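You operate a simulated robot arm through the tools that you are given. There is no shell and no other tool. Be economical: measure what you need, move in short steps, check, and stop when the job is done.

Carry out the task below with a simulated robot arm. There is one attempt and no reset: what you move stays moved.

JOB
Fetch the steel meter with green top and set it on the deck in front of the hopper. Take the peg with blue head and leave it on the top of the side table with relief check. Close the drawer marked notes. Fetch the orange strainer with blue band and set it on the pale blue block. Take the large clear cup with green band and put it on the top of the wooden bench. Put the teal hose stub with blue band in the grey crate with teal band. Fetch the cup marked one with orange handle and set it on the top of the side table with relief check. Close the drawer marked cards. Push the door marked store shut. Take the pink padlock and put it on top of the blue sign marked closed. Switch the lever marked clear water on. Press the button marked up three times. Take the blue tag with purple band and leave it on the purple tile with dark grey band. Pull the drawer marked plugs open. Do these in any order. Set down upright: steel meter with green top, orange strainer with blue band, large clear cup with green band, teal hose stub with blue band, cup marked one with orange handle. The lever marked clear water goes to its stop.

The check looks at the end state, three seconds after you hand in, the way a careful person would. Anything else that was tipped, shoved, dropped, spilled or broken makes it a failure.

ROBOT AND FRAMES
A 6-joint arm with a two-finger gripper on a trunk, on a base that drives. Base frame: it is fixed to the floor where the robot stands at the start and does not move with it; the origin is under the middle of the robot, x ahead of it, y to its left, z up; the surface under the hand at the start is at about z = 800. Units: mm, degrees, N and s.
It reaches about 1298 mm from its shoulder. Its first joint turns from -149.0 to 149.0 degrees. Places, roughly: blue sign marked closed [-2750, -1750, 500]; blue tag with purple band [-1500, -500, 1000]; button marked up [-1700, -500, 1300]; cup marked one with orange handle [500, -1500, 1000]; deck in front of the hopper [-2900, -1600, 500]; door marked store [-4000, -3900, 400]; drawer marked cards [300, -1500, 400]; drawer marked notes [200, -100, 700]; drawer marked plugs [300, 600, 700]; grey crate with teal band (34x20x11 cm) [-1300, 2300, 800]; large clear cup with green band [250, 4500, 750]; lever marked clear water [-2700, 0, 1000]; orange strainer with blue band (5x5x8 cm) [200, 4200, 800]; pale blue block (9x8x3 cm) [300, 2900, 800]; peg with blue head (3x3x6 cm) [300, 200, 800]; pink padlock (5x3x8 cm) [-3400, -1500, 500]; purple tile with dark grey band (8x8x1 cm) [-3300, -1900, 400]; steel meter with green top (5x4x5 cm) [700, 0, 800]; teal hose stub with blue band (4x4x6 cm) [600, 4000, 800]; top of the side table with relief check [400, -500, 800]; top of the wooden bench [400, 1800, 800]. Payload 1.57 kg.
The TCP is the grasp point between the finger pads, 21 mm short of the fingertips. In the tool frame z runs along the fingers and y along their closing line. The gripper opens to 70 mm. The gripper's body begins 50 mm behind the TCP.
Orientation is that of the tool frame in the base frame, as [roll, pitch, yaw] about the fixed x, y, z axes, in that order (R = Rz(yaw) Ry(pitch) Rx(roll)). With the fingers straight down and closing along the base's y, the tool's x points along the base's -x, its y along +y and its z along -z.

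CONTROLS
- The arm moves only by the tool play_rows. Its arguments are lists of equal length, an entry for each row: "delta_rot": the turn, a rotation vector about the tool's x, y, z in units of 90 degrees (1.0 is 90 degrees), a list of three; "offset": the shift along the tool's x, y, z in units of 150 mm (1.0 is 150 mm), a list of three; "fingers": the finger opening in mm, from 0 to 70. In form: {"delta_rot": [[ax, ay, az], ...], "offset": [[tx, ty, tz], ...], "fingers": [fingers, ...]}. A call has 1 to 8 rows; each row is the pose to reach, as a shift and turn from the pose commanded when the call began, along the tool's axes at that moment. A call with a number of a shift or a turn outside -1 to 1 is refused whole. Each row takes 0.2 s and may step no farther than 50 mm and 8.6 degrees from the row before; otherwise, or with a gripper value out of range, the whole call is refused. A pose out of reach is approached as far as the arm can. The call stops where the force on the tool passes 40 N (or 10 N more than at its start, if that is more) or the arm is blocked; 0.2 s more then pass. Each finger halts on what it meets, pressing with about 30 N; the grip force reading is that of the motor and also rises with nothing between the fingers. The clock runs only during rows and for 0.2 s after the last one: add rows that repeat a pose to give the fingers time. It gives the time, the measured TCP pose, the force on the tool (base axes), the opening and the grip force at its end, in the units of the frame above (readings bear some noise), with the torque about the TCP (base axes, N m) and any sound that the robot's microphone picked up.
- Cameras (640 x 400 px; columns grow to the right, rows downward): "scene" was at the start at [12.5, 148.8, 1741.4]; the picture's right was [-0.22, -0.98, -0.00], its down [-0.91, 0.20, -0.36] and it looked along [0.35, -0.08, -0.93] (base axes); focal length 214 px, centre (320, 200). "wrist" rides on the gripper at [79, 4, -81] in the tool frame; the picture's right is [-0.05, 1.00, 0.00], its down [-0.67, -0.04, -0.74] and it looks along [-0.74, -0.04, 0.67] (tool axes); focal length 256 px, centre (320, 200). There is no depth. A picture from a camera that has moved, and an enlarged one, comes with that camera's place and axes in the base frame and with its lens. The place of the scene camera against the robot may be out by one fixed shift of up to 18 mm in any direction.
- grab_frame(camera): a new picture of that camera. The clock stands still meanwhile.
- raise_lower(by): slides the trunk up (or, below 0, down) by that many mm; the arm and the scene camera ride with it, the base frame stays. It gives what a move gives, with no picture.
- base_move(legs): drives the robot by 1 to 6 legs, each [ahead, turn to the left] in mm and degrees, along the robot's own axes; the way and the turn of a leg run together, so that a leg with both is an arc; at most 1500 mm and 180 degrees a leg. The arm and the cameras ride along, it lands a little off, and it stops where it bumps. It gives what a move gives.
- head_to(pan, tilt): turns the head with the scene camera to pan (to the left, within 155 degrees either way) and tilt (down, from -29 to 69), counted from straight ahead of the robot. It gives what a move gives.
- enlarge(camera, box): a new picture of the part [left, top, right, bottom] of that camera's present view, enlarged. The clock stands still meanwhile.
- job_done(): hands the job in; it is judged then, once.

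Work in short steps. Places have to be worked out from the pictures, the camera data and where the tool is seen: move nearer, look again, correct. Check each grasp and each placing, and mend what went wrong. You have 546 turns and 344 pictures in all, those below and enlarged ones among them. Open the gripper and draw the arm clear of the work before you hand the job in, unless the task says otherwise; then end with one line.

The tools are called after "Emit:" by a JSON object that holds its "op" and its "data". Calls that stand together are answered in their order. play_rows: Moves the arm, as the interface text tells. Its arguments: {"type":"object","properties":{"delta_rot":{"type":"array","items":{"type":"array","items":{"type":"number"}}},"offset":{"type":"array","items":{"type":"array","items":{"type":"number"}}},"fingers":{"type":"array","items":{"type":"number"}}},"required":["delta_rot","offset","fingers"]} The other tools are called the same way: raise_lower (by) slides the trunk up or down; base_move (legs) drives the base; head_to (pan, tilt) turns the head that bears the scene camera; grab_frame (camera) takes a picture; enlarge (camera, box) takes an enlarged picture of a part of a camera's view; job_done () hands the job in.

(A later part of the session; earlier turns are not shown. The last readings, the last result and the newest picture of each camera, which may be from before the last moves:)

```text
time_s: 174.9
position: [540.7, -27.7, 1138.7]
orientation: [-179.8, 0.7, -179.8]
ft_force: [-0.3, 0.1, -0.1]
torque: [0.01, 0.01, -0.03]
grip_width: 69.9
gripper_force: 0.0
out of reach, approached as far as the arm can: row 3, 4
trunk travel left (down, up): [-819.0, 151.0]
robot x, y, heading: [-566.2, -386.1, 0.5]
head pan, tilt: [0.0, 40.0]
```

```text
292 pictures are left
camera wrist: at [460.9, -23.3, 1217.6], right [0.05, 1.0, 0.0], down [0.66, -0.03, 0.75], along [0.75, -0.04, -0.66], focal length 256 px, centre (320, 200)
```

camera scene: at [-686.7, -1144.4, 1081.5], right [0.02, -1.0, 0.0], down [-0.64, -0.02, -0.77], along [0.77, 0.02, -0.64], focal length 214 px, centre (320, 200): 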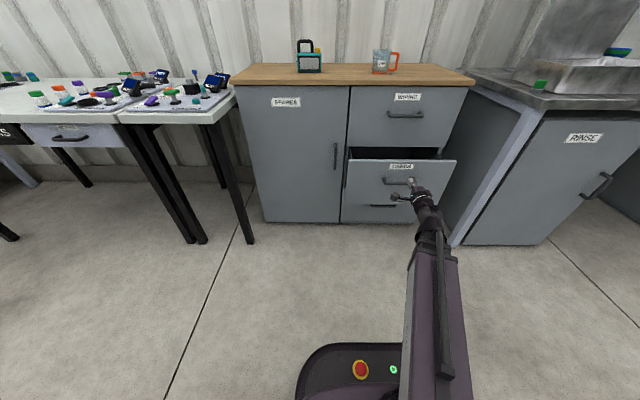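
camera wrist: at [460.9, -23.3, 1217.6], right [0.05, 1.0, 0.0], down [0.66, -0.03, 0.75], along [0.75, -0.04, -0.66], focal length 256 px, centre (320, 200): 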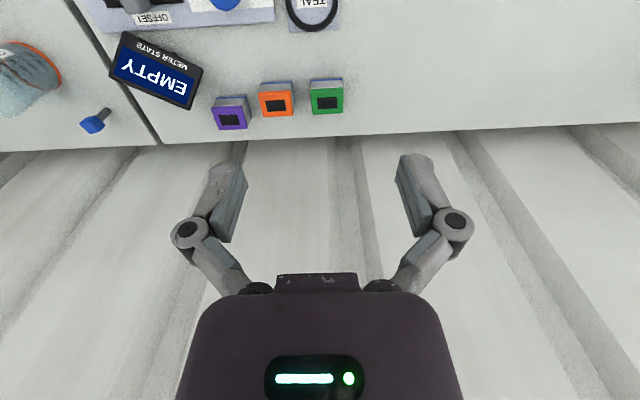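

Meter at ≈(647, −24). Drive ahead 120 mm for reach and zoom.

Emit:
{"op": "base_move", "data": {"legs": [[70, 0]]}}

Emit:
{"op": "enlarge", "data": {"camera": "wrist", "box": [200, 0, 400, 125]}}

```text
time_s: 176.0
position: [612.0, -25.5, 1135.7]
orientation: [-179.8, 0.6, -179.6]
ft_force: [0.6, -0.2, -0.4]
torque: [0.0, 0.05, 0.03]
grip_width: 70.1
gripper_force: 0.1
trunk travel left (down, up): [-819.0, 151.0]
robot x, y, heading: [-493.7, -386.2, 0.4]
head pan, tilt: [0.0, 40.0]
```

```text
3.20 times, centred on (300, 62) of wrist
camera zoom: at [531.6, -21.2, 1216.3], right [0.05, 1.0, 0.0], down [0.66, -0.03, 0.75], along [0.75, -0.04, -0.66], focal length 819 px, centre (384, 640)
```

zoom: 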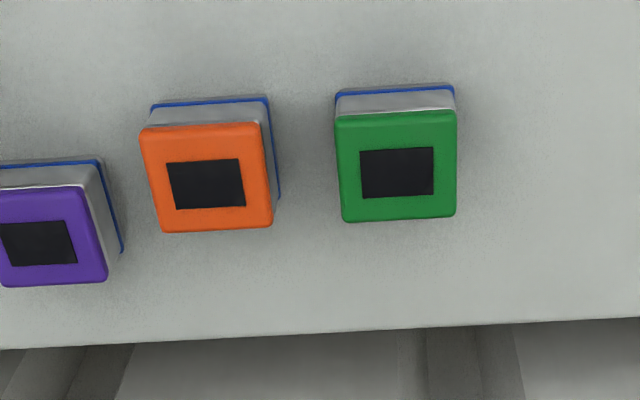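

Meter centre (655, −23), 49 mm wide along y, gap to the orange one ~25 mm. Align and lower with 62 mm opening.

Emit:
{"op": "play_rows", "data": {"delta_rot": [[0, 0, 0]], "offset": [[-0.287, 0.015, 0]], "fingers": [62]}}

Emit:
{"op": "raise_lower", "data": {"by": -200}}

Emit:
{"op": "grab_frame", "data": {"camera": "wrist"}}

```text
time_s: 176.4
position: [614.1, -35.4, 1138.2]
orientation: [-179.9, 0.7, -179.7]
ft_force: [1.1, -0.4, -0.1]
torque: [0.0, 0.0, -0.02]
grip_width: 62.0
gripper_force: 0.0
out of reach, approached as far as the arm can: row 1
trunk travel left (down, up): [-819.0, 151.0]
robot x, y, heading: [-494.6, -384.0, 0.3]
head pan, tilt: [0.0, 40.0]
```

```text
time_s: 178.6
position: [614.0, -33.4, 937.7]
orientation: [-179.9, 0.7, -179.6]
ft_force: [0.1, 0.0, 0.0]
torque: [0.0, 0.02, -0.02]
grip_width: 62.0
gripper_force: 0.0
trunk travel left (down, up): [-619.0, 351.0]
robot x, y, heading: [-491.1, -384.3, 0.3]
head pan, tilt: [0.0, 40.0]
```

```text
290 pictures are left
camera wrist: at [533.2, -30.3, 1017.7], right [0.05, 1.0, 0.0], down [0.66, -0.03, 0.75], along [0.75, -0.04, -0.66], focal length 256 px, centre (320, 200)
```

wrist: 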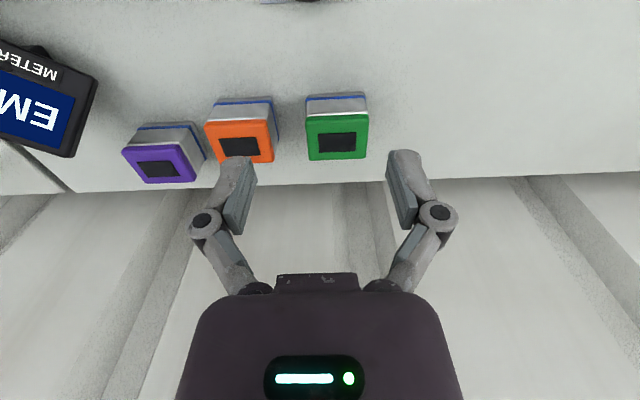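

Out of reach by 40 mm; drive ahead 55 mm then fine-adjust.

Emit:
{"op": "base_move", "data": {"legs": [[55, 0]]}}

```text
time_s: 179.6
position: [670.7, -33.5, 937.0]
orientation: [-179.9, 0.8, -179.6]
ft_force: [0.3, -0.3, -0.8]
torque: [0.01, -0.02, -0.01]
grip_width: 61.8
gripper_force: 0.0
trunk travel left (down, up): [-619.0, 351.0]
robot x, y, heading: [-435.6, -383.0, 0.3]
head pan, tilt: [0.0, 40.0]
```

Emit:
{"op": "play_rows", "data": {"delta_rot": [[0, 0, 0]], "offset": [[0.12, 0.067, 0]], "fingers": [62]}}

Emit:
{"op": "raise_lower", "data": {"by": -50}}

Emit:
{"op": "grab_frame", "data": {"camera": "wrist"}}

```text
time_s: 180.0
position: [650.9, -23.3, 937.4]
orientation: [-180.0, 0.8, -179.6]
ft_force: [-0.1, -0.5, 0.4]
torque: [-0.01, -0.05, 0.03]
grip_width: 62.0
gripper_force: 0.0
trunk travel left (down, up): [-619.0, 351.0]
robot x, y, heading: [-437.2, -385.0, 0.6]
head pan, tilt: [0.0, 40.0]
```

```text
time_s: 180.9
position: [650.7, -23.9, 887.0]
orientation: [-179.9, 0.7, -179.7]
ft_force: [0.0, 0.3, 0.7]
torque: [-0.01, -0.04, 0.02]
grip_width: 62.0
gripper_force: 0.1
trunk travel left (down, up): [-569.0, 401.0]
robot x, y, heading: [-440.3, -385.7, 0.2]
head pan, tilt: [0.0, 40.0]
```

```text
289 pictures are left
camera wrist: at [570.5, -20.3, 967.7], right [0.05, 1.0, 0.0], down [0.66, -0.03, 0.75], along [0.75, -0.04, -0.66], focal length 256 px, centre (320, 200)
```

wrist: 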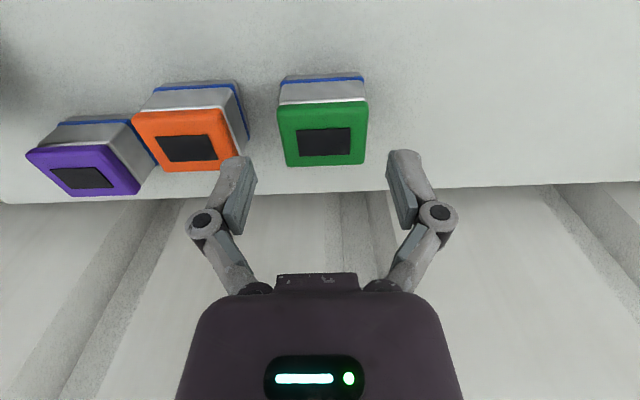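

Aligned. Lower 52 mm and grip.

Emit:
{"op": "raise_lower", "data": {"by": -52}}

Emit:
{"op": "play_rows", "data": {"delta_rot": [[0, 0, 0], [0, 0, 0], [0, 0, 0]], "offset": [[0, 0, 0], [0, 0, 0], [0, 0, 0]], "fingers": [48, 30, 30]}}

Emit:
{"op": "grab_frame", "data": {"camera": "wrist"}}

```text
time_s: 181.8
position: [650.5, -25.2, 835.4]
orientation: [-179.9, 0.8, -179.6]
ft_force: [0.7, 0.1, 0.7]
torque: [0.03, -0.02, -0.02]
grip_width: 62.2
gripper_force: 0.2
trunk travel left (down, up): [-517.0, 453.0]
robot x, y, heading: [-436.6, -384.6, 0.4]
head pan, tilt: [0.0, 40.0]
```

```text
time_s: 182.6
position: [650.7, -24.4, 835.1]
orientation: [-179.9, 0.8, -179.5]
ft_force: [0.8, 1.0, 2.6]
torque: [0.04, -0.01, 0.01]
grip_width: 49.4
gripper_force: 30.0
trunk travel left (down, up): [-517.0, 453.0]
robot x, y, heading: [-437.2, -382.9, 0.4]
head pan, tilt: [0.0, 40.0]
```

```text
288 pictures are left
camera wrist: at [570.5, -20.1, 915.8], right [0.05, 1.0, 0.0], down [0.66, -0.03, 0.75], along [0.75, -0.04, -0.66], focal length 256 px, centre (320, 200)
```

wrist: 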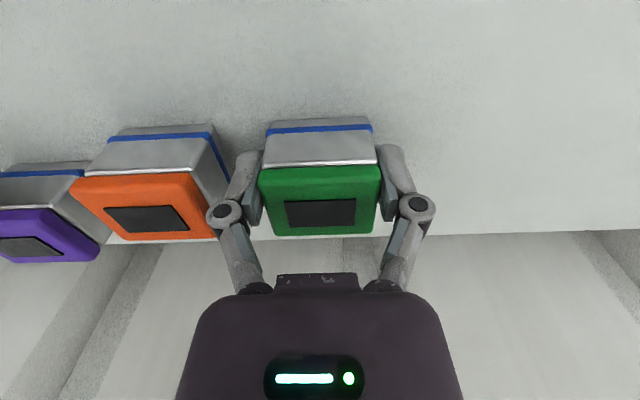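

Meter gripped (49.4 mm). Raise, back off, and survey the machine side with the head.

Emit:
{"op": "raise_lower", "data": {"by": 260}}

Emit:
{"op": "base_move", "data": {"legs": [[-350, 0]]}}

Emit:
{"op": "head_to", "data": {"pan": -155, "tilt": 35}}

Emit:
{"op": "grab_frame", "data": {"camera": "scene"}}

Emit:
{"op": "head_to", "data": {"pan": 155, "tilt": 35}}

Emit:
{"op": "grab_frame", "data": {"camera": "scene"}}

```text
time_s: 185.3
position: [651.4, -25.0, 1094.2]
orientation: [-179.9, 0.6, -179.5]
ft_force: [0.0, 0.0, -1.7]
torque: [0.04, -0.02, -0.02]
grip_width: 49.5
gripper_force: 29.9
trunk travel left (down, up): [-777.0, 193.0]
robot x, y, heading: [-437.7, -387.5, 0.4]
head pan, tilt: [0.0, 40.0]
```

```text
time_s: 188.0
position: [298.3, -24.5, 1096.8]
orientation: [-179.9, 0.8, -179.5]
ft_force: [-0.1, 0.0, -1.1]
torque: [0.05, 0.02, -0.01]
grip_width: 49.6
gripper_force: 30.2
trunk travel left (down, up): [-777.0, 193.0]
robot x, y, heading: [-791.3, -386.3, 0.5]
head pan, tilt: [0.0, 40.0]
```

```text
time_s: 190.4
position: [297.3, -24.0, 1095.7]
orientation: [-180.0, 0.6, -179.5]
ft_force: [0.3, -0.1, -1.9]
torque: [0.0, 0.04, 0.01]
grip_width: 49.7
gripper_force: 30.1
trunk travel left (down, up): [-777.0, 193.0]
robot x, y, heading: [-789.6, -388.4, 0.3]
head pan, tilt: [-154.7, 35.0]
```

```text
287 pictures are left
camera scene: at [-911.1, -251.1, 1789.9], right [-0.44, 0.9, 0.0], down [0.52, 0.25, -0.82], along [-0.74, -0.36, -0.57], focal length 214 px, centre (320, 200)
```

scene: 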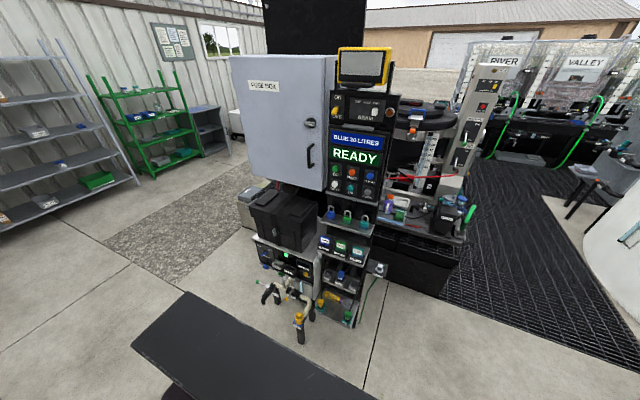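

```text
time_s: 194.6
position: [299.9, -24.3, 1094.7]
orientation: [-179.9, 0.7, -179.5]
ft_force: [-0.5, -0.2, -1.8]
torque: [-0.05, 0.05, -0.02]
grip_width: 49.3
gripper_force: 29.9
trunk travel left (down, up): [-777.0, 193.0]
robot x, y, heading: [-790.4, -390.3, 0.5]
head pan, tilt: [154.7, 35.0]
```

```text
286 pictures are left
camera scene: at [-911.7, -175.8, 1789.9], right [0.42, 0.91, 0.0], down [0.52, -0.24, -0.82], along [-0.74, 0.34, -0.57], focal length 214 px, centre (320, 200)
```

scene: 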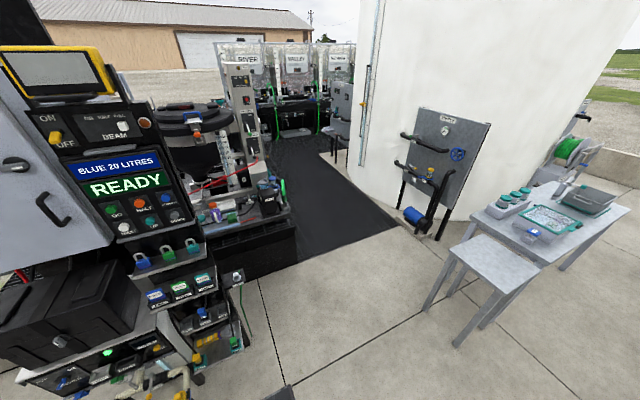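

Zoom in on the machine to find hopper, deck, tag, button, sign.

Emit:
{"op": "enlarge", "data": {"camera": "scene", "box": [0, 40, 190, 300]}}

Emit:
{"op": "enlarge", "data": {"camera": "scene", "box": [140, 40, 310, 240]}}

Emit:
{"op": "enlarge", "data": {"camera": "scene", "box": [360, 90, 500, 260]}}

```text
1.54 times, centred on (95, 170) of scene
camera zoom: at [-911.7, -175.8, 1789.9], right [0.42, 0.91, 0.0], down [0.52, -0.24, -0.82], along [-0.74, 0.34, -0.57], focal length 330 px, centre (666, 246)
```

zoom: 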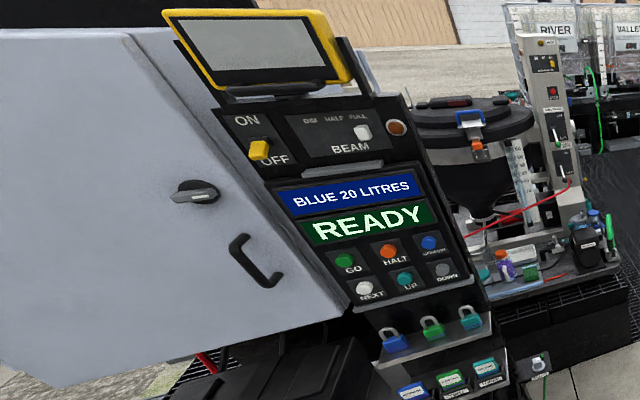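

```text
2.00 times, centred on (225, 140) of scene
camera zoom: at [-911.7, -175.8, 1789.9], right [0.42, 0.91, 0.0], down [0.52, -0.24, -0.82], along [-0.74, 0.34, -0.57], focal length 429 px, centre (510, 320)
```

zoom: 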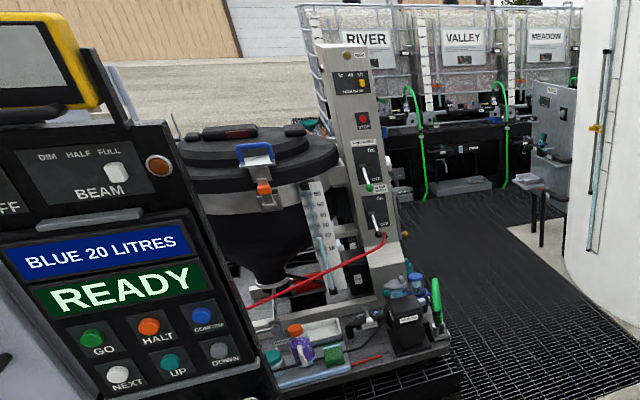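

```text
2.35 times, centred on (430, 175) of scene
camera zoom: at [-911.7, -175.8, 1789.9], right [0.42, 0.91, 0.0], down [0.52, -0.24, -0.82], along [-0.74, 0.34, -0.57], focal length 505 px, centre (61, 259)
```

zoom: 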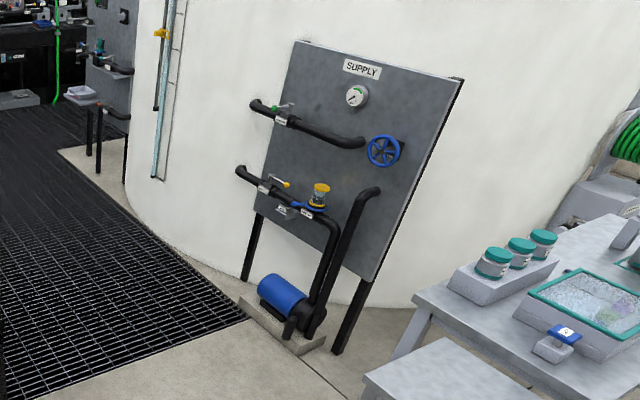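

The hopper cluster is hidden behind the fuse box. Turn right and drive south to get a view from the other side.

Emit:
{"op": "base_move", "data": {"legs": [[0, -100], [1500, 0]]}}

Emit:
{"op": "head_to", "data": {"pan": -80, "tilt": 25}}

Emit:
{"op": "grab_frame", "data": {"camera": "scene"}}

```text
time_s: 210.0
position: [-770.9, -3021.3, 1094.9]
orientation: [-180.0, 0.8, 82.9]
ft_force: [-0.3, -0.1, -1.6]
torque: [0.02, -0.02, 0.01]
grip_width: 49.2
gripper_force: 29.7
trunk travel left (down, up): [-777.0, 193.0]
robot x, y, heading: [-983.9, -1894.9, -97.5]
head pan, tilt: [154.7, 35.0]
```

```text
time_s: 213.3
position: [-769.9, -3021.0, 1095.9]
orientation: [-179.9, 0.7, 82.9]
ft_force: [0.7, 1.0, -1.1]
torque: [-0.03, 0.03, -0.03]
grip_width: 49.4
gripper_force: 29.7
trunk travel left (down, up): [-777.0, 193.0]
robot x, y, heading: [-982.0, -1899.3, -97.6]
head pan, tilt: [-80.0, 25.0]
```

```text
282 pictures are left
camera scene: at [-899.1, -1872.5, 1805.6], right [-0.04, 1.0, 0.0], down [0.42, 0.02, -0.91], along [-0.91, -0.04, -0.42], focal length 214 px, centre (320, 200)
```

scene: 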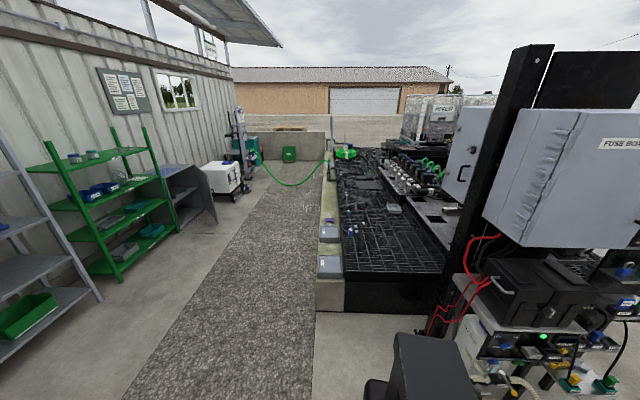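

The raised black deck is visible. Zoom in on it.

Emit:
{"op": "enlarge", "data": {"camera": "scene", "box": [300, 130, 480, 290]}}

Emit:
{"op": "enlarge", "data": {"camera": "scene", "box": [160, 90, 360, 230]}}

```text
2.50 times, centred on (390, 210) of scene
camera zoom: at [-899.1, -1872.5, 1805.6], right [-0.04, 1.0, 0.0], down [0.42, 0.02, -0.91], along [-0.91, -0.04, -0.42], focal length 536 px, centre (145, 175)
```

zoom: 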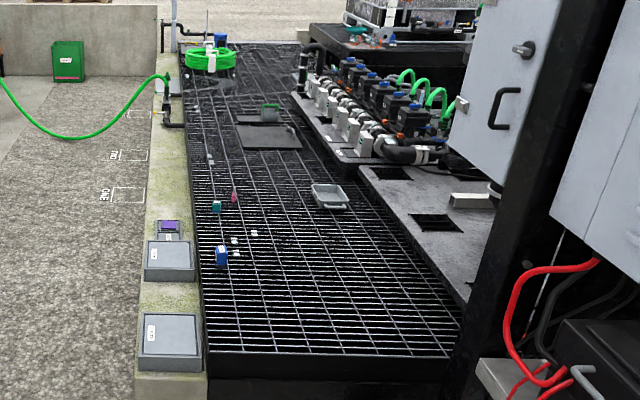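

```text
2.86 times, centred on (260, 160) of scene
camera zoom: at [-899.1, -1872.5, 1805.6], right [-0.04, 1.0, 0.0], down [0.42, 0.02, -0.91], along [-0.91, -0.04, -0.42], focal length 613 px, centre (491, 314)
```

zoom: 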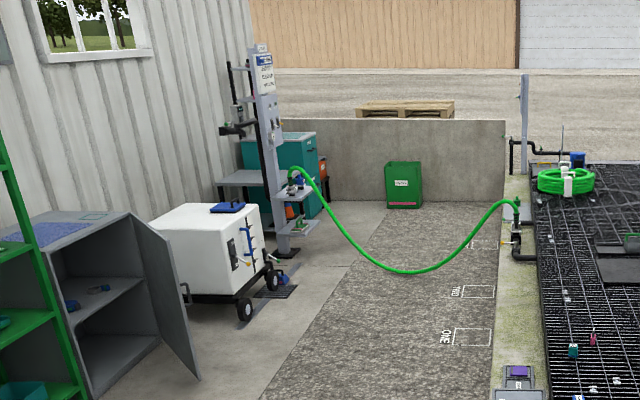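

Good: sign, padlocks and tile are visible on the deck/curb. I turn to heading ~162° and drive toward the deck's front edge, so the hand ends over about (−2900, −1650).

Emit:
{"op": "base_move", "data": {"legs": [[0, -100], [700, 0]]}}

Emit:
{"op": "head_to", "data": {"pan": 10, "tilt": 40}}

Emit:
{"op": "grab_frame", "data": {"camera": "scene"}}

Emit:
{"op": "grab_frame", "data": {"camera": "wrist"}}

```text
time_s: 224.2
position: [-2788.1, -1696.3, 1095.3]
orientation: [-179.9, 0.7, -17.4]
ft_force: [-0.6, 0.4, -1.0]
torque: [-0.02, 0.01, 0.0]
grip_width: 49.3
gripper_force: 29.8
trunk travel left (down, up): [-777.0, 193.0]
robot x, y, heading: [-1639.7, -1686.8, 161.6]
head pan, tilt: [-80.0, 25.0]
```

```text
time_s: 225.8
position: [-2788.2, -1696.4, 1095.4]
orientation: [-179.9, 0.7, -17.4]
ft_force: [0.3, 0.5, -1.9]
torque: [-0.01, 0.03, 0.01]
grip_width: 49.5
gripper_force: 30.0
trunk travel left (down, up): [-777.0, 193.0]
robot x, y, heading: [-1640.1, -1689.4, 162.1]
head pan, tilt: [10.0, 40.0]
```

```text
279 pictures are left
camera scene: at [-1733.5, -1846.7, 1782.3], right [0.14, 0.99, 0.0], down [0.64, -0.09, -0.77], along [-0.76, 0.11, -0.64], focal length 214 px, centre (320, 200)
```

scene: 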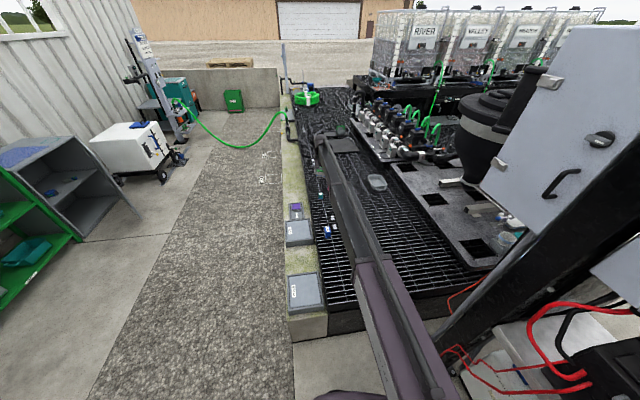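

```text
278 pictures are left
camera wrist: at [-2712.7, -1725.5, 1175.4], right [-0.35, -0.94, 0.0], down [-0.62, 0.23, 0.75], along [-0.71, 0.26, -0.66], focal length 256 px, centre (320, 200)
```

wrist: 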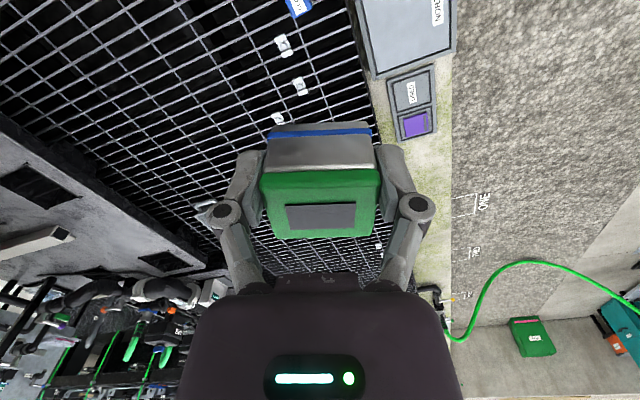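

Emit:
{"op": "enlarge", "data": {"camera": "scene", "box": [280, 100, 540, 290]}}

Emit:
{"op": "enlarge", "data": {"camera": "wrist", "box": [0, 0, 460, 200]}}

```text
2.11 times, centred on (410, 195) of scene
camera zoom: at [-1733.5, -1846.7, 1782.3], right [0.14, 0.99, 0.0], down [0.64, -0.09, -0.77], along [-0.76, 0.11, -0.64], focal length 452 px, centre (130, 210)
```

zoom: 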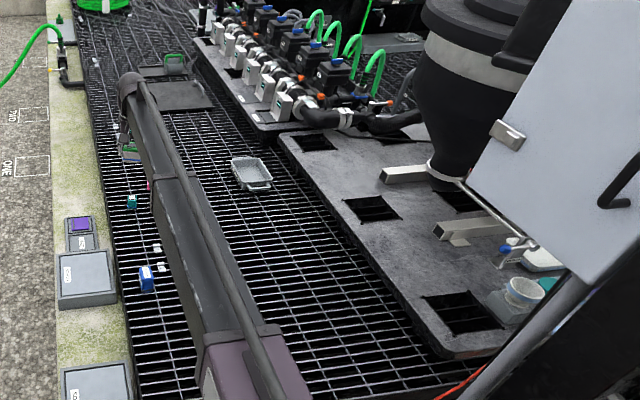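

```text
1.39 times, centred on (230, 100) of wrist
camera zoom: at [-2712.7, -1725.5, 1175.4], right [-0.35, -0.94, 0.0], down [-0.62, 0.23, 0.75], along [-0.71, 0.26, -0.66], focal length 356 px, centre (445, 339)
```

zoom: 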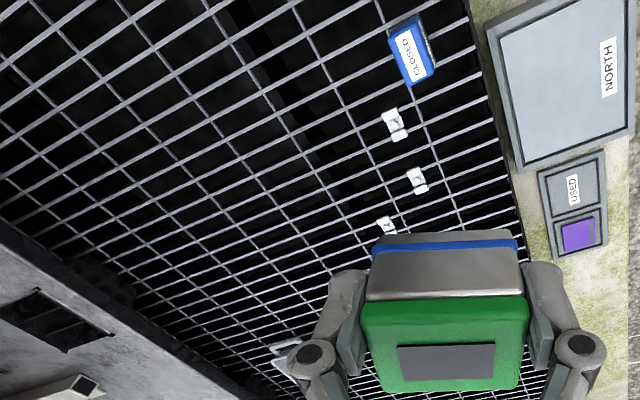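

Check the grating spacing closely.

Emit:
{"op": "enlarge", "data": {"camera": "wrist", "box": [150, 0, 310, 130]}}

```text
3.08 times, centred on (230, 65) of wrist
camera zoom: at [-2712.7, -1725.5, 1175.4], right [-0.35, -0.94, 0.0], down [-0.62, 0.23, 0.75], along [-0.71, 0.26, -0.66], focal length 788 px, centre (597, 615)
```

zoom: 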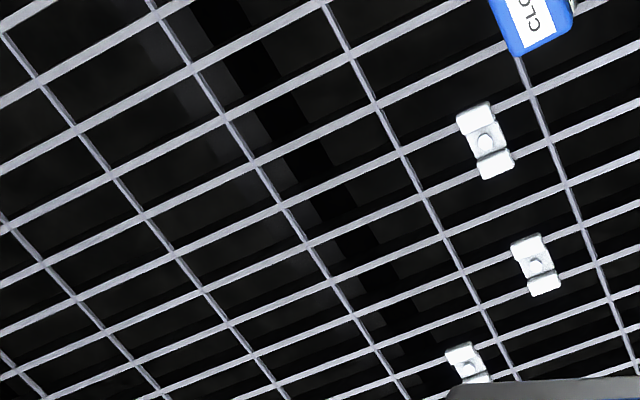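

The deck is true grating: bars along y every ~38 mm, cross wires every ~126 mm. I'll set the meter with its 49 mm side along x, spanning two bars. Rotate the hand and move toward (−2850, −1480).

Emit:
{"op": "play_rows", "data": {"delta_rot": [[0, 0, 0.095], [0, 0, 0.19], [0, 0, 0.285], [0, 0, 0.38], [0, 0, 0.475], [0, 0, 0.57], [0, 0, 0.665], [0, 0, 0.76]], "offset": [[-0.05, -0.08, 0], [-0.1, -0.16, 0], [-0.15, -0.24, 0], [-0.2, -0.31, 0], [-0.25, -0.39, 0], [-0.3, -0.47, 0], [-0.36, -0.55, 0], [-0.41, -0.627, 0]], "fingers": [30, 30, 30, 30, 30, 30, 30, 30]}}

Emit:
{"op": "play_rows", "data": {"delta_rot": [[0, 0, 0.02], [0, 0, 0.047], [0, 0, 0.047]], "offset": [[-0.24, 0.05, 0], [-0.48, 0.1, 0], [-0.73, 0.153, 0]], "fingers": [30, 30, 30]}}

Emit:
{"op": "grab_frame", "data": {"camera": "wrist"}}

```text
time_s: 227.7
position: [-2801.9, -1590.1, 1095.9]
orientation: [179.3, 0.4, -86.1]
ft_force: [0.5, -0.1, -1.5]
torque: [0.01, -0.03, 0.01]
grip_width: 49.4
gripper_force: 30.0
out of reach, approached as far as the arm can: row 5, 6, 7, 8
trunk travel left (down, up): [-777.0, 193.0]
robot x, y, heading: [-1637.2, -1688.1, 161.8]
head pan, tilt: [10.0, 40.0]
```

```text
time_s: 228.4
position: [-2789.4, -1488.1, 1096.0]
orientation: [179.2, 0.3, -90.0]
ft_force: [-0.1, 0.1, -1.3]
torque: [-0.02, -0.03, 0.0]
grip_width: 49.0
gripper_force: 29.9
out of reach, approached as far as the arm can: row 1, 2, 3
trunk travel left (down, up): [-777.0, 193.0]
robot x, y, heading: [-1640.5, -1688.1, 161.7]
head pan, tilt: [10.0, 40.0]
```

```text
274 pictures are left
camera wrist: at [-2792.4, -1568.1, 1176.0], right [-1.0, 0.05, 0.01], down [0.05, 0.66, 0.75], along [0.03, 0.75, -0.66], focal length 256 px, centre (320, 200)
```

wrist: 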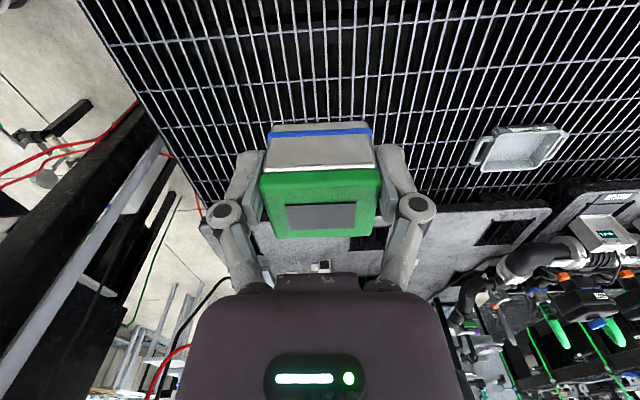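

Drive ahead 100 mm, lower 350 mm and look again for deck height.

Emit:
{"op": "base_move", "data": {"legs": [[90, 0]]}}

Emit:
{"op": "raise_lower", "data": {"by": -400}}

Emit:
{"op": "grab_frame", "data": {"camera": "wrist"}}

```text
time_s: 229.7
position: [-2875.9, -1458.2, 1094.8]
orientation: [179.2, 0.3, -90.2]
ft_force: [0.1, -0.1, -2.7]
torque: [-0.06, -0.01, 0.0]
grip_width: 49.4
gripper_force: 30.0
trunk travel left (down, up): [-777.0, 193.0]
robot x, y, heading: [-1731.7, -1660.5, 161.6]
head pan, tilt: [10.0, 40.0]
```

```text
time_s: 233.5
position: [-2874.3, -1457.8, 695.3]
orientation: [179.2, 0.4, -90.2]
ft_force: [0.3, 0.0, -1.6]
torque: [-0.01, 0.03, -0.01]
grip_width: 49.3
gripper_force: 30.2
trunk travel left (down, up): [-377.0, 593.0]
robot x, y, heading: [-1723.9, -1658.4, 161.9]
head pan, tilt: [10.0, 40.0]
```

```text
273 pictures are left
camera wrist: at [-2878.0, -1538.3, 776.0], right [-1.0, 0.06, 0.01], down [0.05, 0.66, 0.75], along [0.03, 0.75, -0.66], focal length 256 px, centre (320, 200)
```

wrist: 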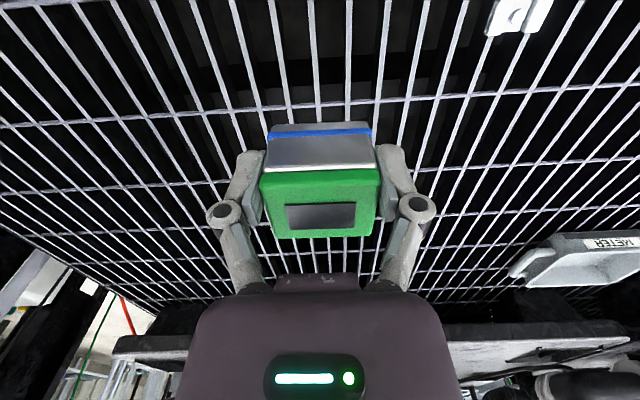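

Deck z≈490, bars near x≈−2871 and −2906; centre between at −2888. Drive ahead 14 mm to line up, then lower partially.

Emit:
{"op": "base_move", "data": {"legs": [[15, 0]]}}

Emit:
{"op": "raise_lower", "data": {"by": -120}}

Emit:
{"op": "grab_frame", "data": {"camera": "wrist"}}

```text
time_s: 234.3
position: [-2887.8, -1453.6, 695.7]
orientation: [179.3, 0.4, -90.2]
ft_force: [-0.7, -0.1, -0.2]
torque: [0.01, 0.04, -0.03]
grip_width: 49.3
gripper_force: 29.7
trunk travel left (down, up): [-377.0, 593.0]
robot x, y, heading: [-1741.0, -1657.8, 161.9]
head pan, tilt: [10.0, 40.0]
```

```text
time_s: 235.8
position: [-2888.5, -1454.0, 575.7]
orientation: [179.3, 0.5, -90.2]
ft_force: [-0.2, -0.5, -2.0]
torque: [-0.04, 0.02, 0.03]
grip_width: 49.4
gripper_force: 30.2
trunk travel left (down, up): [-257.0, 713.0]
robot x, y, heading: [-1739.0, -1653.2, 162.0]
head pan, tilt: [10.0, 40.0]
```

```text
272 pictures are left
camera wrist: at [-2892.2, -1533.7, 656.1], right [-1.0, 0.06, 0.01], down [0.05, 0.66, 0.75], along [0.03, 0.75, -0.66], focal length 256 px, centre (320, 200)
```

wrist: 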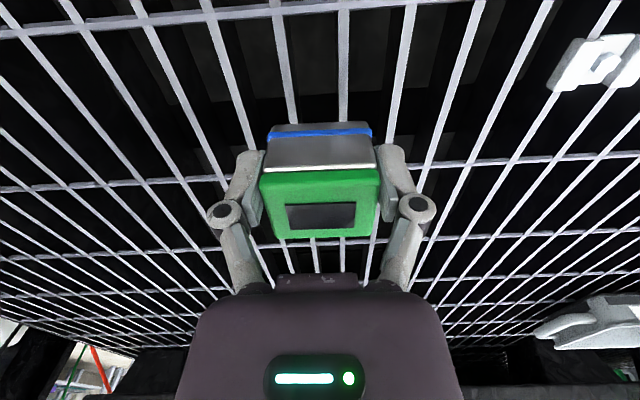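

Centred over the two bars. Lower to contact.

Emit:
{"op": "raise_lower", "data": {"by": -35}}

Emit:
{"op": "raise_lower", "data": {"by": -8}}

```text
time_s: 236.6
position: [-2888.9, -1453.8, 539.9]
orientation: [179.2, 0.4, -90.1]
ft_force: [-0.5, -0.2, -0.8]
torque: [-0.01, 0.01, -0.02]
grip_width: 49.5
gripper_force: 30.1
trunk travel left (down, up): [-222.0, 748.0]
robot x, y, heading: [-1743.3, -1651.9, 161.8]
head pan, tilt: [10.0, 40.0]
```

```text
time_s: 237.1
position: [-2888.6, -1453.6, 534.4]
orientation: [179.0, 0.4, -90.2]
ft_force: [-7.4, -0.2, 18.9]
torque: [0.12, 0.07, 0.06]
grip_width: 49.6
gripper_force: 30.5
trunk travel left (down, up): [-214.0, 756.0]
robot x, y, heading: [-1743.3, -1657.2, 161.9]
head pan, tilt: [10.0, 40.0]
```

Contact at z≈534 (deck ≈ 499). Release.

Emit:
{"op": "play_rows", "data": {"delta_rot": [[0, 0, 0], [0, 0, 0], [0, 0, 0]], "offset": [[0, 0, 0], [0, 0, 0], [0, 0, 0]], "fingers": [55, 62, 66]}}

Emit:
{"op": "grab_frame", "data": {"camera": "wrist"}}

Emit:
{"op": "raise_lower", "data": {"by": 200}}

Emit:
{"op": "grab_frame", "data": {"camera": "wrist"}}

```text
time_s: 237.9
position: [-2888.4, -1454.6, 533.3]
orientation: [179.3, 0.3, -90.2]
ft_force: [0.6, -0.1, -0.2]
torque: [0.03, -0.02, 0.0]
grip_width: 66.0
gripper_force: 0.1
trunk travel left (down, up): [-214.0, 756.0]
robot x, y, heading: [-1746.9, -1653.9, 161.5]
head pan, tilt: [10.0, 40.0]
```

```text
271 pictures are left
camera wrist: at [-2892.1, -1533.7, 613.1], right [-1.0, 0.06, 0.01], down [0.05, 0.66, 0.75], along [0.03, 0.75, -0.66], focal length 256 px, centre (320, 200)
```

wrist: 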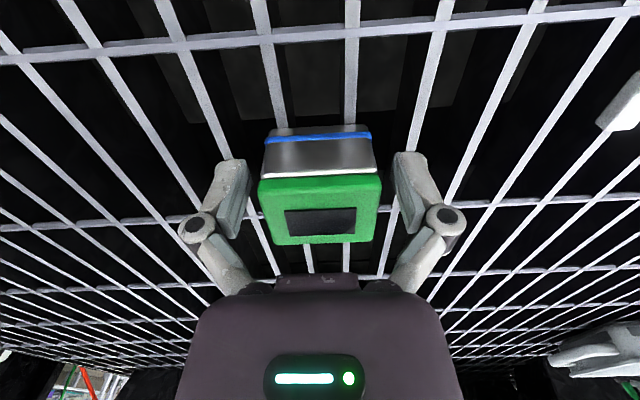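

```text
time_s: 240.1
position: [-2889.8, -1453.6, 732.7]
orientation: [179.2, 0.3, -90.1]
ft_force: [-0.1, 0.3, -0.1]
torque: [0.0, 0.05, 0.01]
grip_width: 65.7
gripper_force: 0.1
trunk travel left (down, up): [-414.0, 556.0]
robot x, y, heading: [-1737.6, -1657.5, 162.0]
head pan, tilt: [10.0, 40.0]
```

```text
270 pictures are left
camera wrist: at [-2892.2, -1533.7, 813.0], right [-1.0, 0.06, 0.01], down [0.05, 0.66, 0.75], along [0.03, 0.75, -0.66], focal length 256 px, centre (320, 200)
```

wrist: 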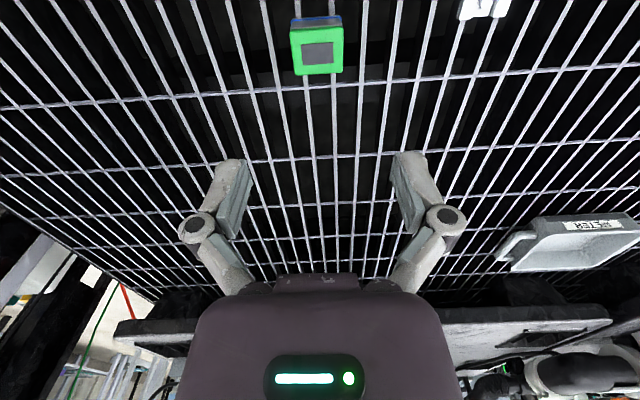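

The meter stands well. Next fetch the tag and press UP at the machine front. Fold the arm toward the robot first.

Emit:
{"op": "play_rows", "data": {"delta_rot": [[0, 0, 0], [0, 0, 0], [0, 0, 0], [0, 0, 0]], "offset": [[0.04, -0.25, 0], [0.09, -0.5, 0], [0.13, -0.74, 0], [0.175, -0.98, 0]], "fingers": [66, 66, 66, 66]}}

Emit:
{"op": "play_rows", "data": {"delta_rot": [[0, 0, 0], [0, 0, 0], [0, 0, 0], [0, 0, 0]], "offset": [[0.04, -0.25, 0], [0.09, -0.5, 0], [0.13, -0.74, 0], [0.175, -0.98, 0]], "fingers": [66, 66, 66, 66]}}

Emit:
{"op": "play_rows", "data": {"delta_rot": [[0, 0, 0], [0, 0, 0], [0, 0, 0], [0, 0, 0]], "offset": [[0.04, -0.25, 0], [0.09, -0.5, 0], [0.13, -0.74, 0], [0.175, -0.98, 0]], "fingers": [66, 66, 66, 66]}}

Emit:
{"op": "play_rows", "data": {"delta_rot": [[0, 0, 0], [0, 0, 0], [0, 0, 0], [0, 0, 0]], "offset": [[0.04, -0.25, 0], [0.09, -0.5, 0], [0.13, -0.74, 0], [0.175, -0.98, 0]], "fingers": [66, 66, 66, 66]}}

```text
time_s: 241.1
position: [-2741.2, -1482.2, 733.2]
orientation: [179.3, 0.4, -90.2]
ft_force: [0.2, -0.3, 0.4]
torque: [0.02, -0.01, 0.0]
grip_width: 66.0
gripper_force: 0.1
trunk travel left (down, up): [-414.0, 556.0]
robot x, y, heading: [-1747.3, -1652.5, 162.0]
head pan, tilt: [10.0, 40.0]
```

```text
time_s: 242.1
position: [-2594.2, -1508.5, 732.3]
orientation: [179.2, 0.5, -90.2]
ft_force: [-0.5, 0.4, -0.8]
torque: [-0.01, -0.02, -0.04]
grip_width: 65.8
gripper_force: 0.2
out of reach, approached as far as the arm can: row 4
trunk travel left (down, up): [-414.0, 556.0]
robot x, y, heading: [-1743.3, -1654.4, 161.6]
head pan, tilt: [10.0, 40.0]
```

```text
time_s: 243.1
position: [-2447.3, -1534.4, 733.0]
orientation: [179.3, 0.4, -90.2]
ft_force: [-0.1, -1.1, -0.4]
torque: [-0.04, -0.02, 0.01]
grip_width: 65.9
gripper_force: 0.0
trunk travel left (down, up): [-414.0, 556.0]
robot x, y, heading: [-1745.8, -1654.0, 161.9]
head pan, tilt: [10.0, 40.0]
```

```text
time_s: 244.1
position: [-2298.2, -1561.3, 733.4]
orientation: [179.1, 0.5, -90.2]
ft_force: [-0.8, 0.1, -0.4]
torque: [0.02, -0.01, 0.02]
grip_width: 65.9
gripper_force: 0.1
out of reach, approached as far as the arm can: row 3, 4
trunk travel left (down, up): [-414.0, 556.0]
robot x, y, heading: [-1743.0, -1655.2, 161.8]
head pan, tilt: [10.0, 40.0]
```

Now drive: back out, turn, back north, then face the machine front at about (−744, −500).

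Emit:
{"op": "base_move", "data": {"legs": [[-1050, 0], [0, 108], [-1480, 0], [0, -90]]}}

Emit:
{"op": "head_to", "data": {"pan": 0, "tilt": 30}}

Emit:
{"op": "grab_frame", "data": {"camera": "scene"}}

```text
time_s: 258.3
position: [-652.7, -2539.5, 734.5]
orientation: [179.1, 0.4, 16.2]
ft_force: [0.3, -0.7, 0.0]
torque: [0.0, 0.01, -0.01]
grip_width: 65.8
gripper_force: 0.0
trunk travel left (down, up): [-414.0, 556.0]
robot x, y, heading: [-661.6, -1978.6, -90.3]
head pan, tilt: [10.0, 40.0]
stopped in leg 3: the robot was blocked; the commanded pose is now the measured one
```

```text
time_s: 259.1
position: [-652.5, -2540.1, 733.6]
orientation: [179.2, 0.4, 16.2]
ft_force: [0.0, 0.3, -0.1]
torque: [-0.01, 0.01, -0.02]
grip_width: 66.1
gripper_force: 0.1
trunk travel left (down, up): [-414.0, 556.0]
robot x, y, heading: [-661.9, -1984.3, -90.3]
head pan, tilt: [0.0, 30.0]
```

```text
269 pictures are left
camera scene: at [-489.7, -2020.9, 1434.6], right [-1.0, 0.0, 0.0], down [0.0, 0.5, -0.87], along [0.0, -0.87, -0.5], focal length 214 px, centre (320, 200)
```

scene: 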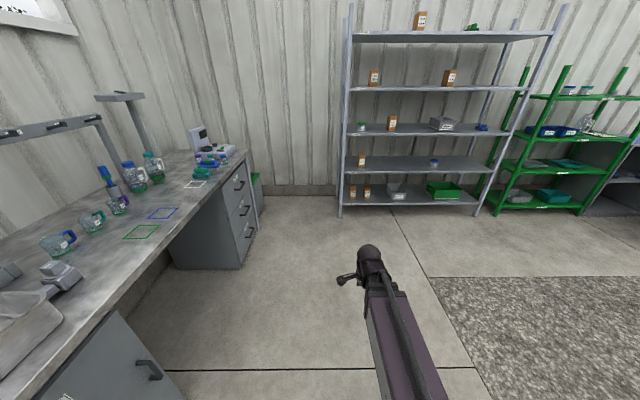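

Blocked when backing; look behind to see why.

Emit:
{"op": "head_to", "data": {"pan": 150, "tilt": 50}}

Emit:
{"op": "grab_frame", "data": {"camera": "scene"}}

Emit:
{"op": "head_to", "data": {"pan": -150, "tilt": 50}}

Emit:
{"op": "grab_frame", "data": {"camera": "scene"}}

```text
time_s: 261.4
position: [-651.7, -2539.7, 732.6]
orientation: [179.2, 0.4, 16.2]
ft_force: [0.4, -0.4, 0.4]
torque: [-0.04, -0.02, 0.02]
grip_width: 66.1
gripper_force: 0.1
trunk travel left (down, up): [-414.0, 556.0]
robot x, y, heading: [-662.4, -1981.6, -90.1]
head pan, tilt: [150.0, 50.0]
```

```text
268 pictures are left
camera scene: at [-451.0, -1863.8, 1405.1], right [0.87, -0.5, 0.0], down [-0.38, -0.66, -0.64], along [0.32, 0.56, -0.77], focal length 214 px, centre (320, 200)
```

scene: 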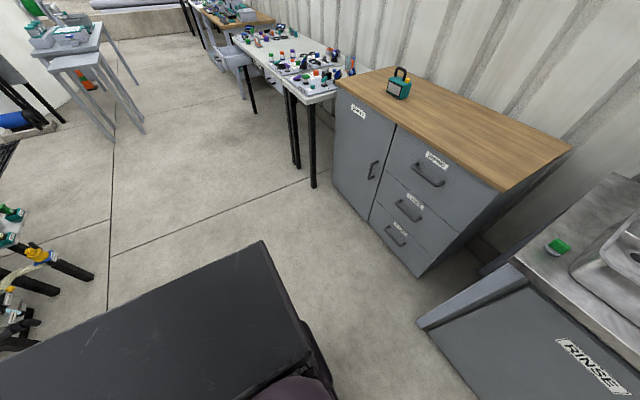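

```text
time_s: 265.5
position: [-652.4, -2540.5, 732.9]
orientation: [179.2, 0.3, 16.3]
ft_force: [0.1, 0.8, 0.0]
torque: [-0.01, -0.02, -0.02]
grip_width: 65.8
gripper_force: 0.1
trunk travel left (down, up): [-414.0, 556.0]
robot x, y, heading: [-660.9, -1985.3, -90.1]
head pan, tilt: [-150.0, 50.0]
```

```text
267 pictures are left
camera scene: at [-528.1, -1863.7, 1405.1], right [0.87, 0.5, 0.0], down [0.38, -0.66, -0.64], along [-0.32, 0.56, -0.77], focal length 214 px, centre (320, 200)
```

scene: 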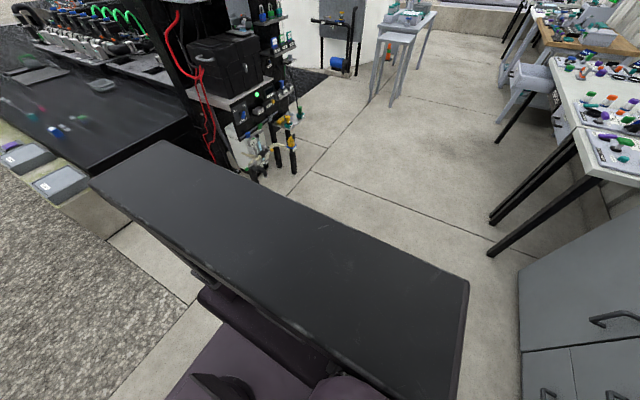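

Nothing evident behind; try a short back leg to probe.

Emit:
{"op": "base_move", "data": {"legs": [[-150, 0]]}}

```text
time_s: 267.0
position: [-653.5, -2387.4, 733.7]
orientation: [179.3, 0.4, 15.9]
ft_force: [-0.2, -0.4, -0.3]
torque: [0.01, -0.01, 0.01]
grip_width: 66.0
gripper_force: 0.1
trunk travel left (down, up): [-414.0, 556.0]
robot x, y, heading: [-663.6, -1830.0, -90.1]
head pan, tilt: [-150.0, 50.0]
```

It moves. Continue backing in moderate legs.

Emit:
{"op": "base_move", "data": {"legs": [[-650, 0]]}}

Emit:
{"op": "base_move", "data": {"legs": [[-650, 0]]}}

```text
time_s: 271.4
position: [-651.3, -1737.9, 733.1]
orientation: [179.2, 0.3, 16.1]
ft_force: [0.0, -0.3, -0.3]
torque: [-0.01, 0.01, 0.0]
grip_width: 65.9
gripper_force: 0.0
trunk travel left (down, up): [-414.0, 556.0]
robot x, y, heading: [-658.1, -1175.1, -90.0]
head pan, tilt: [-150.0, 50.0]
```

```text
time_s: 275.7
position: [-650.6, -1093.4, 732.7]
orientation: [179.2, 0.4, 16.1]
ft_force: [-0.8, 0.6, -1.0]
torque: [0.0, 0.01, 0.0]
grip_width: 65.9
gripper_force: 0.0
trunk travel left (down, up): [-414.0, 556.0]
robot x, y, heading: [-660.7, -534.4, -89.9]
head pan, tilt: [-150.0, 50.0]
```

Turn to face the machine and look.

Emit:
{"op": "base_move", "data": {"legs": [[0, -90]]}}

Emit:
{"op": "raise_lower", "data": {"by": 300}}

Emit:
{"op": "head_to", "data": {"pan": 0, "tilt": 35}}

Emit:
{"op": "grab_frame", "data": {"camera": "scene"}}

Emit:
{"op": "enlarge", "data": {"camera": "scene", "box": [230, 60, 430, 260]}}

```text
time_s: 281.8
position: [-1218.7, -547.4, 733.0]
orientation: [179.2, 0.4, -73.5]
ft_force: [-0.4, -1.7, -0.3]
torque: [-0.02, -0.01, 0.03]
grip_width: 66.1
gripper_force: 0.1
trunk travel left (down, up): [-414.0, 556.0]
robot x, y, heading: [-661.3, -490.3, -179.1]
head pan, tilt: [-150.0, 50.0]
```

```text
time_s: 284.8
position: [-1221.2, -547.9, 1033.9]
orientation: [179.1, 0.4, -73.6]
ft_force: [0.1, 0.3, 0.1]
torque: [-0.03, 0.02, 0.03]
grip_width: 66.1
gripper_force: 0.0
trunk travel left (down, up): [-714.0, 256.0]
robot x, y, heading: [-662.5, -490.6, -179.3]
head pan, tilt: [-150.0, 50.0]
```

```text
time_s: 287.1
position: [-1219.1, -547.7, 1033.0]
orientation: [179.2, 0.3, -73.5]
ft_force: [-0.1, -0.4, -0.2]
torque: [0.03, 0.0, 0.02]
grip_width: 65.9
gripper_force: 0.0
trunk travel left (down, up): [-714.0, 256.0]
robot x, y, heading: [-657.6, -490.1, -179.3]
head pan, tilt: [0.0, 35.0]
```

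```text
266 pictures are left
camera scene: at [-698.2, -654.0, 1726.9], right [-0.01, 1.0, 0.0], down [0.57, 0.01, -0.82], along [-0.82, -0.01, -0.57], focal length 214 px, centre (320, 200)
```

scene: 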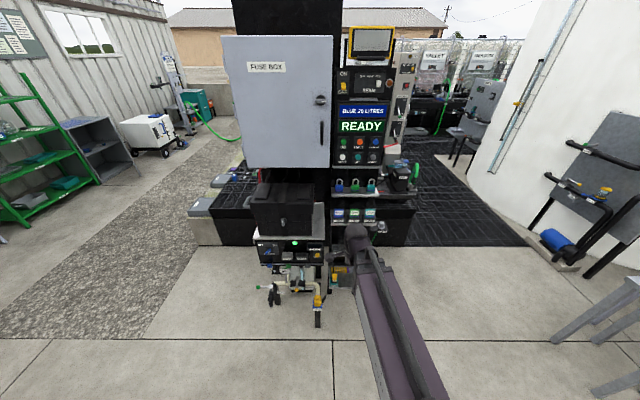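

```text
2.00 times, centred on (330, 160) of scene
camera zoom: at [-698.2, -654.0, 1726.9], right [-0.01, 1.0, 0.0], down [0.57, 0.01, -0.82], along [-0.82, -0.01, -0.57], focal length 429 px, centre (300, 280)
```

zoom: 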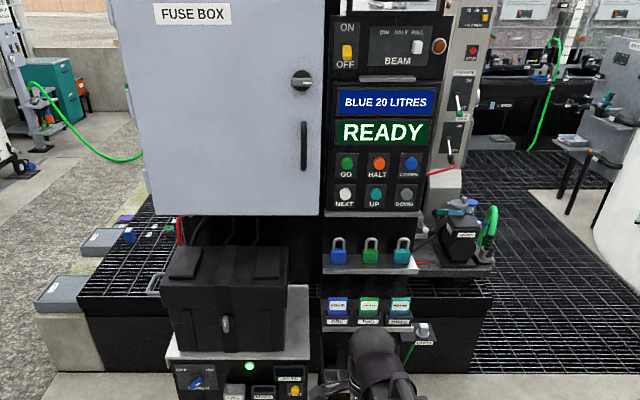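

UP is at about (−1700, −478, 1298). Zoom on the tags.

Emit:
{"op": "enlarge", "data": {"camera": "scene", "box": [320, 170, 400, 240]}}

Emit:
{"op": "enlarge", "data": {"camera": "scene", "box": [320, 120, 400, 190]}}

```text
5.71 times, centred on (360, 205) of scene
camera zoom: at [-698.2, -654.0, 1726.9], right [-0.01, 1.0, 0.0], down [0.57, 0.01, -0.82], along [-0.82, -0.01, -0.57], focal length 1226 px, centre (91, 171)
```

zoom: 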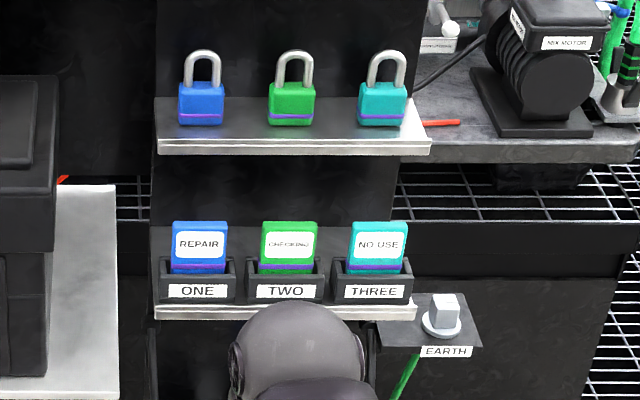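

```text
5.71 times, centred on (360, 155) of scene
camera zoom: at [-698.2, -654.0, 1726.9], right [-0.01, 1.0, 0.0], down [0.57, 0.01, -0.82], along [-0.82, -0.01, -0.57], focal length 1226 px, centre (91, 457)
```

zoom: 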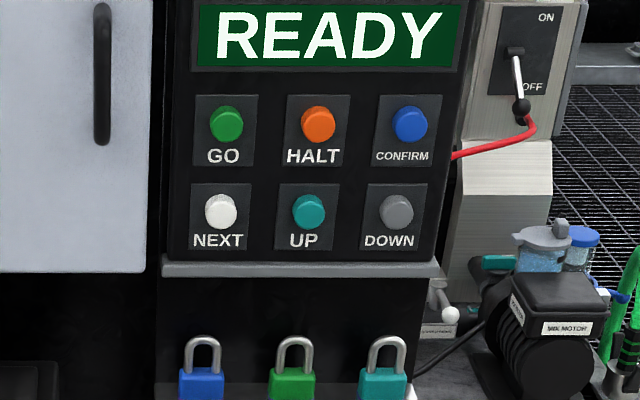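

The REPAIR tag (blue with purple band) stands in slot ONE. First turn the hand horizontal, pointing at the machine with the camera above.

Emit:
{"op": "play_rows", "data": {"delta_rot": [[-0.0565, 0.042, 0.0565], [-0.113, 0.084, 0.113], [-0.1695, 0.126, 0.1695], [-0.226, 0.1685, 0.226], [-0.2825, 0.2106, 0.2825], [-0.339, 0.2528, 0.339], [-0.3955, 0.295, 0.3955], [-0.452, 0.337, 0.452]], "offset": [[0, 0, 0], [0, 0, 0], [0, 0, 0], [0, 0, 0], [0, 0, 0], [0, 0, 0], [0, 0, 0], [0, 0, 0]], "fingers": [60, 40, 20, 0, 0, 0, 0, 0]}}

Emit:
{"op": "play_rows", "data": {"delta_rot": [[-0.0565, 0.042, 0.0565], [-0.113, 0.084, 0.113], [-0.1695, 0.126, 0.1695], [-0.226, 0.1685, 0.226], [-0.2825, 0.2106, 0.2825], [-0.339, 0.2528, 0.339], [-0.3955, 0.295, 0.3955], [-0.452, 0.337, 0.452]], "offset": [[0, 0, 0], [0, 0, 0], [0, 0, 0], [0, 0, 0], [0, 0, 0], [0, 0, 0], [0, 0, 0], [0, 0, 0]], "fingers": [0, 0, 0, 0, 0, 0, 0, 0]}}

Emit:
{"op": "grab_frame", "data": {"camera": "wrist"}}

```text
time_s: 288.9
position: [-1321.9, -539.9, 1100.7]
orientation: [147.2, -40.6, -104.4]
ft_force: [0.2, 0.0, 0.0]
torque: [0.0, 0.0, -0.02]
grip_width: 0.1
gripper_force: 28.8
out of reach, approached as far as the arm can: row 2, 3, 4, 5, 6, 7, 8
trunk travel left (down, up): [-714.0, 256.0]
robot x, y, heading: [-660.5, -491.1, -179.1]
head pan, tilt: [0.0, 35.0]
```

```text
time_s: 290.7
position: [-1384.1, -521.1, 1219.0]
orientation: [93.9, -88.3, -91.2]
ft_force: [-0.4, -1.3, -0.4]
torque: [0.02, 0.0, 0.01]
grip_width: 0.0
gripper_force: 28.6
out of reach, approached as far as the arm can: row 1, 2, 3, 4, 5, 6, 7, 8
trunk travel left (down, up): [-714.0, 256.0]
robot x, y, heading: [-657.3, -487.1, -179.1]
head pan, tilt: [0.0, 35.0]
```

```text
262 pictures are left
camera wrist: at [-1303.3, -515.9, 1297.9], right [-0.05, 1.0, -0.02], down [0.75, 0.02, -0.67], along [-0.66, -0.05, -0.75], focal length 256 px, centre (320, 200)
```

wrist: 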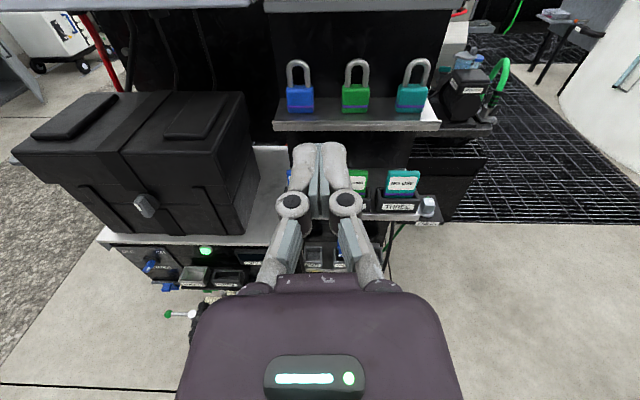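

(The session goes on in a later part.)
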